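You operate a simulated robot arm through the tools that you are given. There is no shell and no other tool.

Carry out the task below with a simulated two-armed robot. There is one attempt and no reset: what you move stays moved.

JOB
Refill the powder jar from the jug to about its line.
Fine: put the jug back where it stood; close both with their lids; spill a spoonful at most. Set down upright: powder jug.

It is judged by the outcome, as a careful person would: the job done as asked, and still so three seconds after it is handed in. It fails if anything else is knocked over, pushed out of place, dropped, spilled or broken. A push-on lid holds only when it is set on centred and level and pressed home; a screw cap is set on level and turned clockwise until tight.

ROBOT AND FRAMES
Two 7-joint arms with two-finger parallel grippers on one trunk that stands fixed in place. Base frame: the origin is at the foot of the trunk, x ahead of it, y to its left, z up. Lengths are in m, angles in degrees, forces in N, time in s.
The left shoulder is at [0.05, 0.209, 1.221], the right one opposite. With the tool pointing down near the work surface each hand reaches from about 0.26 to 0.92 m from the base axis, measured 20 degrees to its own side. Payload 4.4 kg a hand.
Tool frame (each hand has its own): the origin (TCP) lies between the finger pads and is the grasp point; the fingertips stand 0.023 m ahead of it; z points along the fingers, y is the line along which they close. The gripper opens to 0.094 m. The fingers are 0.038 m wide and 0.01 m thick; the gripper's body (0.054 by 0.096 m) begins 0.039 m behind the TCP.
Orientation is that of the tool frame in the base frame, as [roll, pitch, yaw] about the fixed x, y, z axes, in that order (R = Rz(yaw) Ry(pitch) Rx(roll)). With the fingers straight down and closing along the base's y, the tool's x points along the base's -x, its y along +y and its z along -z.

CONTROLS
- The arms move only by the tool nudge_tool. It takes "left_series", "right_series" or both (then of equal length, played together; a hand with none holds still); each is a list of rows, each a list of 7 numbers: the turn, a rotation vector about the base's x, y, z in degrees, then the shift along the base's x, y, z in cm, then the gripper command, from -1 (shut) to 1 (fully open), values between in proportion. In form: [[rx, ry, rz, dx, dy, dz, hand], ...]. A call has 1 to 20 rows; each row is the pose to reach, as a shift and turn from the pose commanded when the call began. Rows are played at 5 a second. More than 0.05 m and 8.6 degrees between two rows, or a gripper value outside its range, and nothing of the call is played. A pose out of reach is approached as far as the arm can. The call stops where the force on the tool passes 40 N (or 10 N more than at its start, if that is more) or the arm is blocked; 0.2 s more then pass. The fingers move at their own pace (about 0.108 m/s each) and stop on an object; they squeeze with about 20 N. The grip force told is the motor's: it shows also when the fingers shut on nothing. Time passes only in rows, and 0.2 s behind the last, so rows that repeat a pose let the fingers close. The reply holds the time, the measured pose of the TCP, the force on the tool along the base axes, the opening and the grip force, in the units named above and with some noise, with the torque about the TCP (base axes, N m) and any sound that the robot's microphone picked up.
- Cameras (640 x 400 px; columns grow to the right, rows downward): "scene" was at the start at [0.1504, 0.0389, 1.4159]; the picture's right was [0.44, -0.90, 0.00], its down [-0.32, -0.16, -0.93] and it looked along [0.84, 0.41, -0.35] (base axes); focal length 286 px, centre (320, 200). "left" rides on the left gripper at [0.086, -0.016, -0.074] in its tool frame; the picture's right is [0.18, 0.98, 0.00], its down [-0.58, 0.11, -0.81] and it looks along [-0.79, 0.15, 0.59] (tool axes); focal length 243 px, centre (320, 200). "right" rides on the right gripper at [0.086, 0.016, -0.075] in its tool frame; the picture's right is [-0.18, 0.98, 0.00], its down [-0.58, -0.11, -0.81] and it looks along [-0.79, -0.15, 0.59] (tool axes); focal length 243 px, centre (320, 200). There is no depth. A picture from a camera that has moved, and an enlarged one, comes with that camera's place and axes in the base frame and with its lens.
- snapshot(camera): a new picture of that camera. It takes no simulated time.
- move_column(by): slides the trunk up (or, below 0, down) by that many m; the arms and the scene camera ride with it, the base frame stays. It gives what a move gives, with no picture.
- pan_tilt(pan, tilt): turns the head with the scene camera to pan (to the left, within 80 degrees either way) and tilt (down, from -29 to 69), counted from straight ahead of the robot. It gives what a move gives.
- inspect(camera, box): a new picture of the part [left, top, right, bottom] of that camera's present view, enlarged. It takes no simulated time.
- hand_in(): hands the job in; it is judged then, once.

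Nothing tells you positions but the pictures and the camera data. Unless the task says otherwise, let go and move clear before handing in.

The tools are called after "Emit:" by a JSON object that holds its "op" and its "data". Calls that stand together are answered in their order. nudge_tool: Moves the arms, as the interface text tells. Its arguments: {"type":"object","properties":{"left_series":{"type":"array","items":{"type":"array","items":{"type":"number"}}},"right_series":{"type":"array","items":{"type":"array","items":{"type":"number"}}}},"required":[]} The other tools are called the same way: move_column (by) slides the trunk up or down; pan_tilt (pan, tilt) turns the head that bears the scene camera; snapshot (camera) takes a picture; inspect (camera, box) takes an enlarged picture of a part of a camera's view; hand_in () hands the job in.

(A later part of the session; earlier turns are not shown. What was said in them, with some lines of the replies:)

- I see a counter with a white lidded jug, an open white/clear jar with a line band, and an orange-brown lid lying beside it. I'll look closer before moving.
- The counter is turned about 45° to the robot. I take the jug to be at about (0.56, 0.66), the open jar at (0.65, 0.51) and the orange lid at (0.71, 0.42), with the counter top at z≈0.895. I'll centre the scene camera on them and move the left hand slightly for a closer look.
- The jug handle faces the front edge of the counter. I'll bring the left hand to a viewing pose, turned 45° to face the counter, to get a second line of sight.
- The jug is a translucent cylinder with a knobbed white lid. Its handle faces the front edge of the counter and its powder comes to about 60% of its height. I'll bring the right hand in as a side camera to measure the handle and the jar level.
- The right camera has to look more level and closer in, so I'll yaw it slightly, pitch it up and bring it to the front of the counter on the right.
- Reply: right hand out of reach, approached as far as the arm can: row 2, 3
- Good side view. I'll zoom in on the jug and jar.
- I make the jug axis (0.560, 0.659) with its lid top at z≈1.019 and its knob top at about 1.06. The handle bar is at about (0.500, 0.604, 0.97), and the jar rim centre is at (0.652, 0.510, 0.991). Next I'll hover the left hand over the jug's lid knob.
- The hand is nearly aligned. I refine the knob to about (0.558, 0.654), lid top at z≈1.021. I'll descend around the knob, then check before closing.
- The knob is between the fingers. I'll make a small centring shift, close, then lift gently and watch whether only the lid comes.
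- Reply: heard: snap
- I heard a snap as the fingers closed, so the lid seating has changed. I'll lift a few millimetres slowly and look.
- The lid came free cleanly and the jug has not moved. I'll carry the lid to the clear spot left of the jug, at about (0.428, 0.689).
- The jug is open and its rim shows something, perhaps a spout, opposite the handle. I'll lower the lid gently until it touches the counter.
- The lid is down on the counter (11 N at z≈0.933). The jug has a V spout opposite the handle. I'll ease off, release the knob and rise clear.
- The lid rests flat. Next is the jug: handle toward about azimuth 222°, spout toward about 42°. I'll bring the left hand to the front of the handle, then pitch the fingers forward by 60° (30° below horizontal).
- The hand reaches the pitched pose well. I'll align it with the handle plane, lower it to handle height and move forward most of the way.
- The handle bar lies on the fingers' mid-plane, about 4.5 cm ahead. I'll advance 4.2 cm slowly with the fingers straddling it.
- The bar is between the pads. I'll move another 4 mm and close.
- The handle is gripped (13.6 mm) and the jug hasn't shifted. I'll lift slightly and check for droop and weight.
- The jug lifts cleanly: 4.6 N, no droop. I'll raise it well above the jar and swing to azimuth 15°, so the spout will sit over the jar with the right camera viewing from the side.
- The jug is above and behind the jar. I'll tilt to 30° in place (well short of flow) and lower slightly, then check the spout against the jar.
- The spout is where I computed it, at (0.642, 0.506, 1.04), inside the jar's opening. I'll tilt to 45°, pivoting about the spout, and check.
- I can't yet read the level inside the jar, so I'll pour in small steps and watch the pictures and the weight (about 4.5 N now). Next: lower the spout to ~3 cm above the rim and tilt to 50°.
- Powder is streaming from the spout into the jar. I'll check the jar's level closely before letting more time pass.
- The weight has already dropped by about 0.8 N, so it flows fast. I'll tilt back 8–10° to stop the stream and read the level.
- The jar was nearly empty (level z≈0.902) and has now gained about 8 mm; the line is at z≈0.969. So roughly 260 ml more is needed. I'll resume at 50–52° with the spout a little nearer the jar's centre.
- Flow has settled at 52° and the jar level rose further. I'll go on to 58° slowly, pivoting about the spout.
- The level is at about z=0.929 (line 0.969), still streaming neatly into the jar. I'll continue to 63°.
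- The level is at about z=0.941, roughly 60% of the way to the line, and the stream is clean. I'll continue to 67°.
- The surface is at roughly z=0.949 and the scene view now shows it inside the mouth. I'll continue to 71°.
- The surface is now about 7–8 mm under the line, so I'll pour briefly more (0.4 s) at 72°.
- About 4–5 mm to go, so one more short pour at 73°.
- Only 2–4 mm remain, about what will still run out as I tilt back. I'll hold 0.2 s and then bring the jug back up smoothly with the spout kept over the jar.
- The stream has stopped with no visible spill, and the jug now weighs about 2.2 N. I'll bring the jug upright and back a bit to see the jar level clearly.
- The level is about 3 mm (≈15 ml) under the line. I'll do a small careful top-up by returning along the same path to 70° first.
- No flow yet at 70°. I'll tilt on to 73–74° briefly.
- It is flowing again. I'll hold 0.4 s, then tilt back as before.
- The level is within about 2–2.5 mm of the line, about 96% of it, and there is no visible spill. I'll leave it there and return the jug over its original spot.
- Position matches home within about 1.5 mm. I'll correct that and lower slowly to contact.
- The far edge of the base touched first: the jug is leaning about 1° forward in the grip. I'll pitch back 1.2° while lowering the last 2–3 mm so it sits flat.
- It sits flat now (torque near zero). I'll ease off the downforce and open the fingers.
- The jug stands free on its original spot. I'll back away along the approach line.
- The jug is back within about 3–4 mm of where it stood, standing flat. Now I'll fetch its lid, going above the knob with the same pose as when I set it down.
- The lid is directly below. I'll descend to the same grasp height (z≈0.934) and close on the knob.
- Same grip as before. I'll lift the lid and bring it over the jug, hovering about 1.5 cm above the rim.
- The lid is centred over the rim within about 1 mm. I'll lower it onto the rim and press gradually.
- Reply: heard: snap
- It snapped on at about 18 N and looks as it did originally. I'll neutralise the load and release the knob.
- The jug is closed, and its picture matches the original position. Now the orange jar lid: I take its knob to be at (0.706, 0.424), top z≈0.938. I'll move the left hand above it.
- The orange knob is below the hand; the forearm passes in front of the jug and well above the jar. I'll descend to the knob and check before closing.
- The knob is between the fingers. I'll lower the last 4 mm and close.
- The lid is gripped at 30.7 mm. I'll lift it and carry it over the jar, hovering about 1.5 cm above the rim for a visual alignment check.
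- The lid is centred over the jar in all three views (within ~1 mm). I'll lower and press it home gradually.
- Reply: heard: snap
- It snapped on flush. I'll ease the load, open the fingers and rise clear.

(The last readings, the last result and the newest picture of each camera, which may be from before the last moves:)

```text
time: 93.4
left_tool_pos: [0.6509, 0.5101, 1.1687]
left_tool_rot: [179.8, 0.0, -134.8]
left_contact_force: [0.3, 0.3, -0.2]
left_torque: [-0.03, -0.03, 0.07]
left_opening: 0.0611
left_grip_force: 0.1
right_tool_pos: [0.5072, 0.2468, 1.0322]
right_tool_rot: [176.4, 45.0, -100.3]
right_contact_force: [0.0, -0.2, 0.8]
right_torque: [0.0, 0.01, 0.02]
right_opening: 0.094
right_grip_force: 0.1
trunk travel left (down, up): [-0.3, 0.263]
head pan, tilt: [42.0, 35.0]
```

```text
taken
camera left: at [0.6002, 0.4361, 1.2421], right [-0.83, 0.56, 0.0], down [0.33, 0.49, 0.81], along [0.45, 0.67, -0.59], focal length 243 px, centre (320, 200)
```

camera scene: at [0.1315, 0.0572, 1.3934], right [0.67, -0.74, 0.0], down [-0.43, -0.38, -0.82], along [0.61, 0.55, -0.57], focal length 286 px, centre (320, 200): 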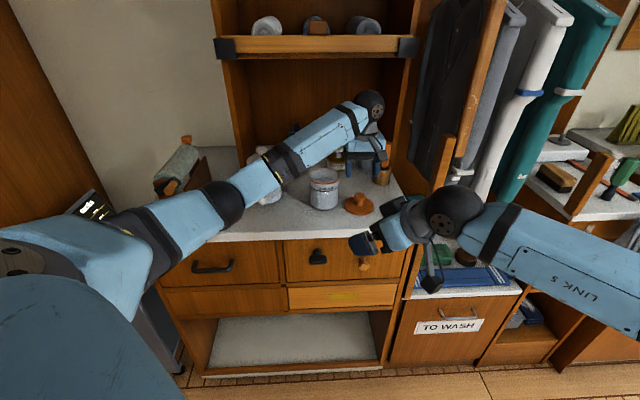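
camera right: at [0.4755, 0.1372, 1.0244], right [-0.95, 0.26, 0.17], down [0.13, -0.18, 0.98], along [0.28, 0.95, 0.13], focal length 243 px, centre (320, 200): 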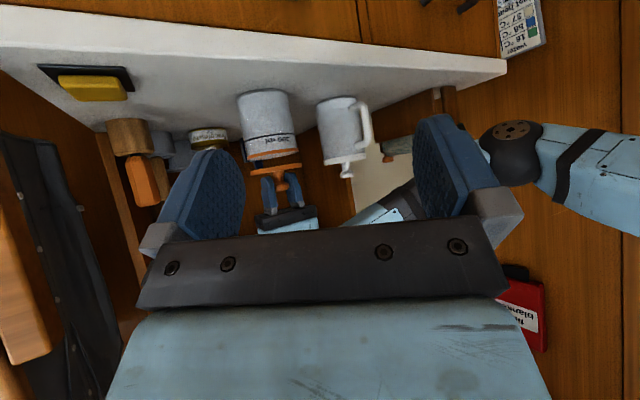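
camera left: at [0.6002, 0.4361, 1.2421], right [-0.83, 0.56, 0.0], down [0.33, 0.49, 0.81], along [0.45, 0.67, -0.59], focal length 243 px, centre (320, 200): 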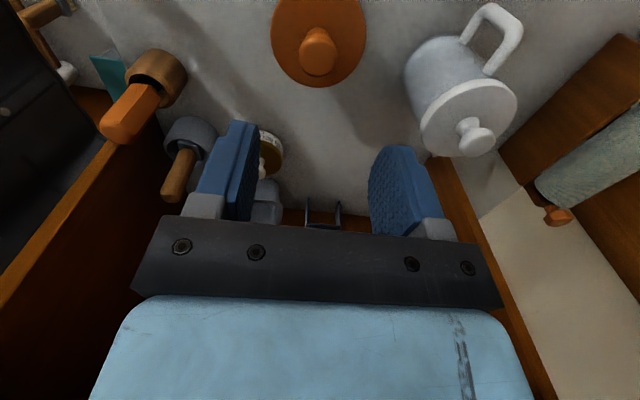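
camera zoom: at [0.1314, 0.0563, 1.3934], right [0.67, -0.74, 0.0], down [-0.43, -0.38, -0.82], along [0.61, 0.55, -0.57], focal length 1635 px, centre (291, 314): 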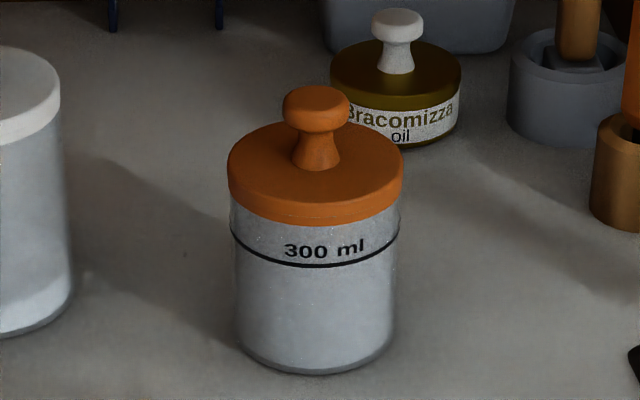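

Both are closed. I'll retract both arms clear and make a final check of the counter.

Emit:
{"op": "nudge_tool", "data": {"left_series": [[0, 0, 0, -1, -0.5, 2, 0.5], [0, 0, 0, -4, -1, 4, 0.5], [0, 0, 0, -8, -1.5, 5, 0.5], [0, 0, 0, -12, -2, 6, 0.5], [0, 0, 0, -16, -2, 7, 0.5], [0, 0, 0, -20, -2, 8, 0.5], [0, 0, 0, -24, -1, 10, 0.5], [0, 0, 0, -27, 0, 12, 0.5], [0, 0, 0, -27, 0, 12, 0.5]], "right_series": [[0, 0, 0, 0, -2, 1, 1], [0, 0, 0, 0, -4, 2, 1], [0, 0, 0, 0, -6, 3, 1], [0, 0, 0, 0, -8, 4, 1], [0, 0, 0, 0, -10, 5, 1], [0, 0, 0, 0, -10, 5, 1], [0, 0, 0, 0, -10, 5, 1], [0, 0, 0, 0, -10, 5, 1], [0, 0, 0, 0, -10, 5, 1]]}}

Emit:
{"op": "snapshot", "data": {"camera": "scene"}}

Emit:
{"op": "inspect", "data": {"camera": "scene", "box": [200, 100, 440, 250]}}

Emit:
{"op": "inspect", "data": {"camera": "scene", "box": [240, 140, 360, 215]}}

```text
time: 95.6
left_tool_pos: [0.3859, 0.5082, 1.2554]
left_tool_rot: [175.9, -4.0, -134.9]
left_contact_force: [-0.2, -0.3, -0.5]
left_torque: [0.02, -0.01, -0.01]
left_opening: 0.0705
left_grip_force: 0.1
right_tool_pos: [0.5054, 0.1483, 1.0826]
right_tool_rot: [176.5, 45.1, -100.2]
right_contact_force: [0.3, -0.1, 1.3]
right_torque: [0.0, 0.02, -0.03]
right_opening: 0.0937
right_grip_force: 0.0
trunk travel left (down, up): [-0.3, 0.263]
head pan, tilt: [42.0, 35.0]
stopped in row 9 (left hand): the arm was blocked; the commanded pose is now the measured one
```

```text
taken
camera scene: at [0.1305, 0.0557, 1.3936], right [0.67, -0.74, 0.0], down [-0.42, -0.38, -0.82], along [0.61, 0.55, -0.57], focal length 286 px, centre (320, 200)
```

scene: 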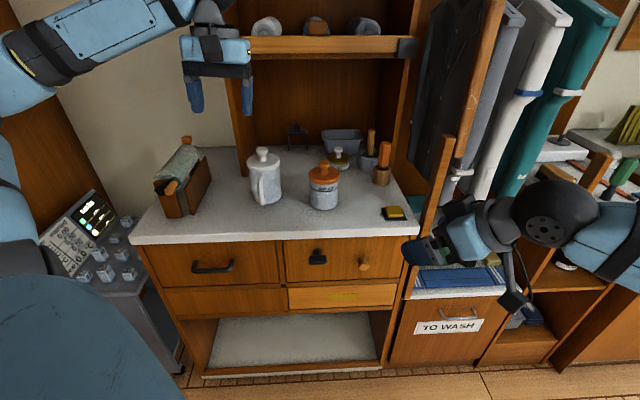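

```text
2.67 times, centred on (320, 175) of scene
camera zoom: at [0.1305, 0.0557, 1.3936], right [0.67, -0.74, 0.0], down [-0.42, -0.38, -0.82], along [0.61, 0.55, -0.57], focal length 763 px, centre (320, 267)
```

zoom: 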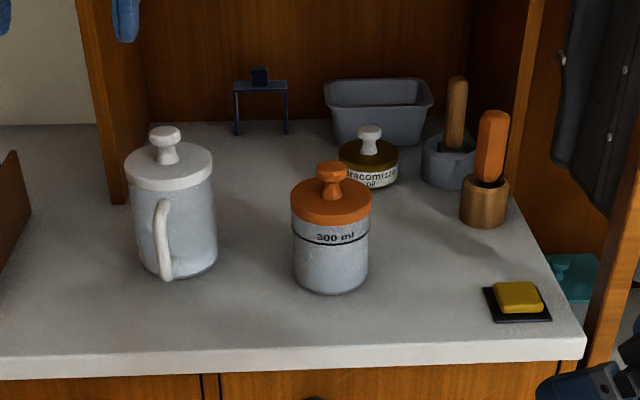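

```text
5.33 times, centred on (300, 178) of scene
camera zoom: at [0.1305, 0.0557, 1.3936], right [0.67, -0.74, 0.0], down [-0.42, -0.38, -0.82], along [0.61, 0.55, -0.57], focal length 1526 px, centre (427, 320)
```

zoom: 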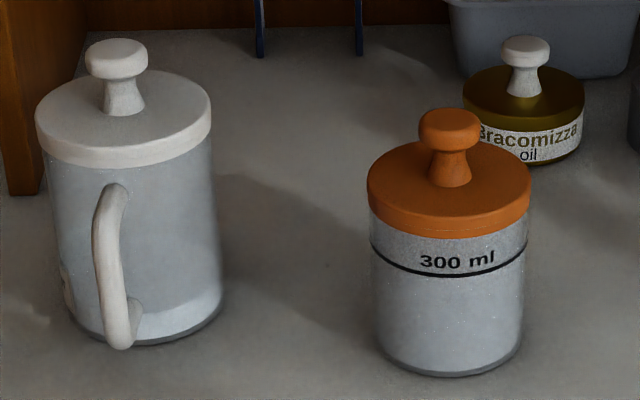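

Everything on the counter looks right, but the left arm reported being blocked on its last row. I'll check what is near it.

Emit:
{"op": "inspect", "data": {"camera": "scene", "box": [0, 0, 280, 175]}}

Emit:
{"op": "inspect", "data": {"camera": "scene", "box": [0, 170, 200, 300]}}

Emit:
{"op": "snapshot", "data": {"camera": "left"}}

Emit:
{"op": "snapshot", "data": {"camera": "right"}}

```text
2.29 times, centred on (140, 88) of scene
camera zoom: at [0.1305, 0.0557, 1.3936], right [0.67, -0.74, 0.0], down [-0.42, -0.38, -0.82], along [0.61, 0.55, -0.57], focal length 654 px, centre (731, 457)
```

zoom: 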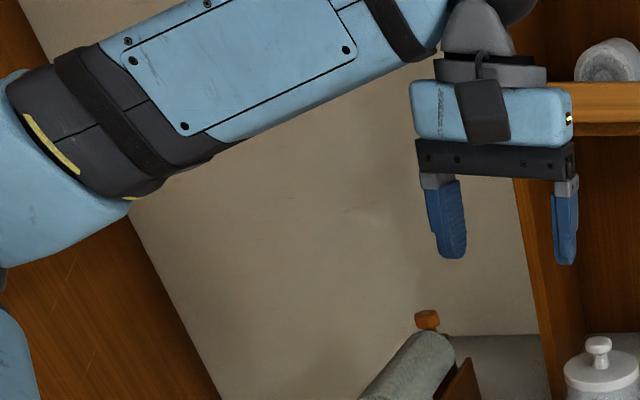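

```text
3.08 times, centred on (100, 235) of scene
camera zoom: at [0.1305, 0.0557, 1.3936], right [0.67, -0.74, 0.0], down [-0.42, -0.38, -0.82], along [0.61, 0.55, -0.57], focal length 880 px, centre (997, 92)
```

zoom: 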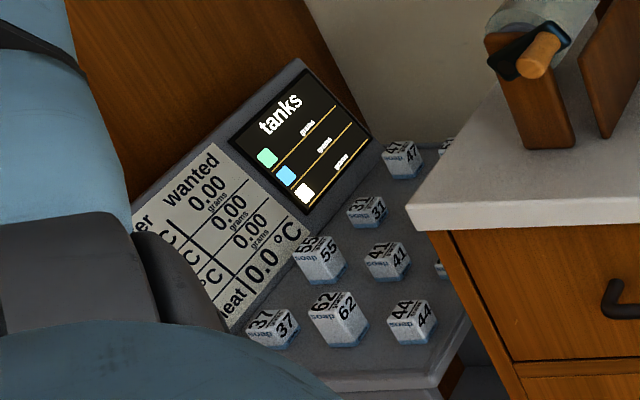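

```text
taken
camera left: at [0.3432, 0.4344, 1.3335], right [-0.82, 0.56, 0.08], down [0.41, 0.49, 0.77], along [0.39, 0.67, -0.63], focal length 243 px, centre (320, 200)
```

left: 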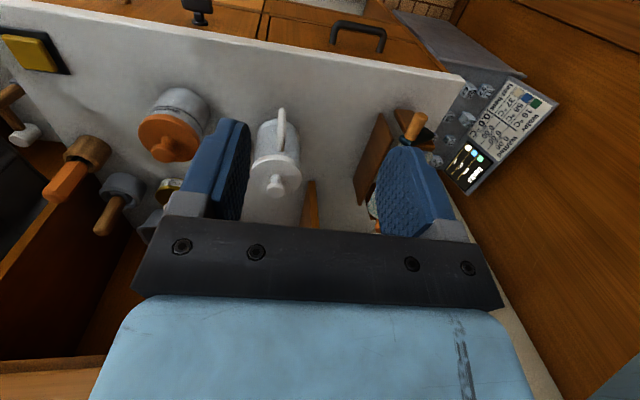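

```text
taken
camera right: at [0.4739, 0.0376, 1.0738], right [-0.95, 0.26, 0.17], down [0.13, -0.18, 0.98], along [0.28, 0.95, 0.14], focal length 243 px, centre (320, 200)
```

right: 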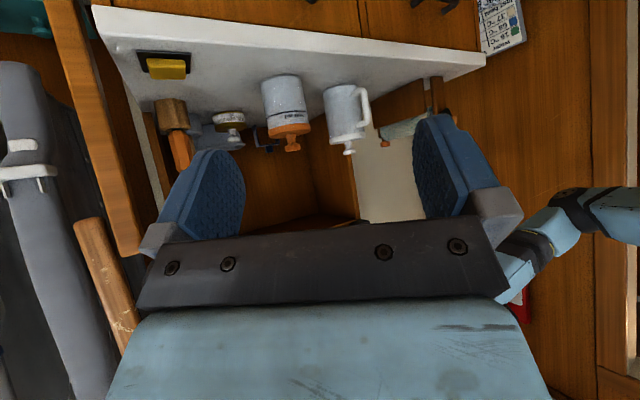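

The console and everything around still stands as before. I'll move the left hand slightly back the way it came to relieve whatever blocked it.

Emit:
{"op": "nudge_tool", "data": {"left_series": [[0, 0, 0, 1.5, -0.7, -0.7, 0.5], [0, 0, 0, 3, -1.4, -1.4, 0.5], [0, 0, 0, 4.5, -2, -2, 0.5], [0, 0, 0, 4.5, -2, -2, 0.5]]}}

Emit:
{"op": "snapshot", "data": {"camera": "scene"}}

Emit:
{"op": "inspect", "data": {"camera": "right", "box": [240, 60, 400, 170]}}

```text
time: 96.6
left_tool_pos: [0.4316, 0.4892, 1.2351]
left_tool_rot: [175.9, -4.0, -134.7]
left_contact_force: [0.0, -0.5, 0.4]
left_torque: [-0.02, -0.03, 0.02]
left_opening: 0.0706
left_grip_force: 0.0
right_tool_pos: [0.5063, 0.1483, 1.0815]
right_tool_rot: [176.4, 44.8, -100.2]
right_contact_force: [-0.6, -0.5, 0.2]
right_torque: [0.01, 0.03, 0.02]
right_opening: 0.0939
right_grip_force: 0.0
trunk travel left (down, up): [-0.3, 0.263]
head pan, tilt: [42.0, 35.0]
```

```text
taken
camera scene: at [0.1318, 0.0573, 1.3934], right [0.67, -0.74, 0.0], down [-0.43, -0.38, -0.82], along [0.61, 0.55, -0.57], focal length 286 px, centre (320, 200)
```

scene: 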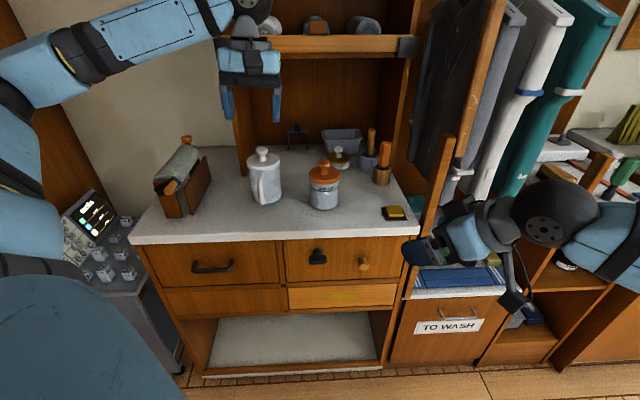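

```text
3.64 times, centred on (320, 115) of right
camera zoom: at [0.4748, 0.0388, 1.073], right [-0.95, 0.26, 0.17], down [0.13, -0.18, 0.98], along [0.28, 0.95, 0.13], focal length 882 px, centre (320, 509)
```

zoom: 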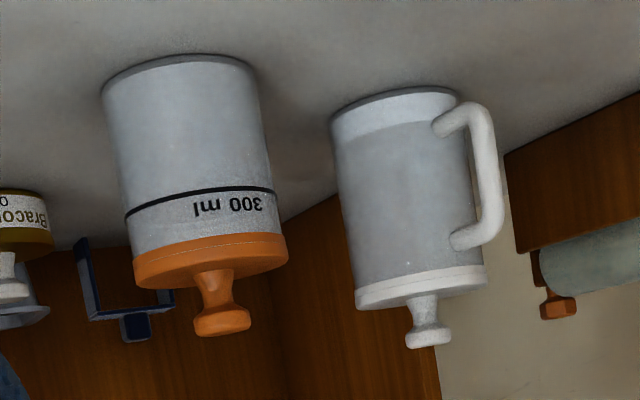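

The jug is back on its spot, upright and lidded. The jar is filled to just about its line and lidded. The counter is clean, both hands are empty and clear, so I'm handing in.

Emit:
{"op": "hand_in", "data": {}}

```text
The job is handed in.
```

The powder jar is refilled to about 2–3 mm below its 300 ml line, which I estimate at roughly 290 ml.

- **Jug:** It is back upright on its original spot, matching the first pictures to within a few millimetres, with its lid pressed on. I heard the lid snap into place.
- **Jar lid:** It is also pressed on, centred and flush, and it snapped home too.
- **Spills:** I saw no spilled powder on the counter in the final pictures.
- **Arms:** Both hands are empty and clear. As I withdrew the left arm, it was briefly blocked by something I couldn't identify. I moved it away from there, and nothing in the pictures had been knocked over or shifted.
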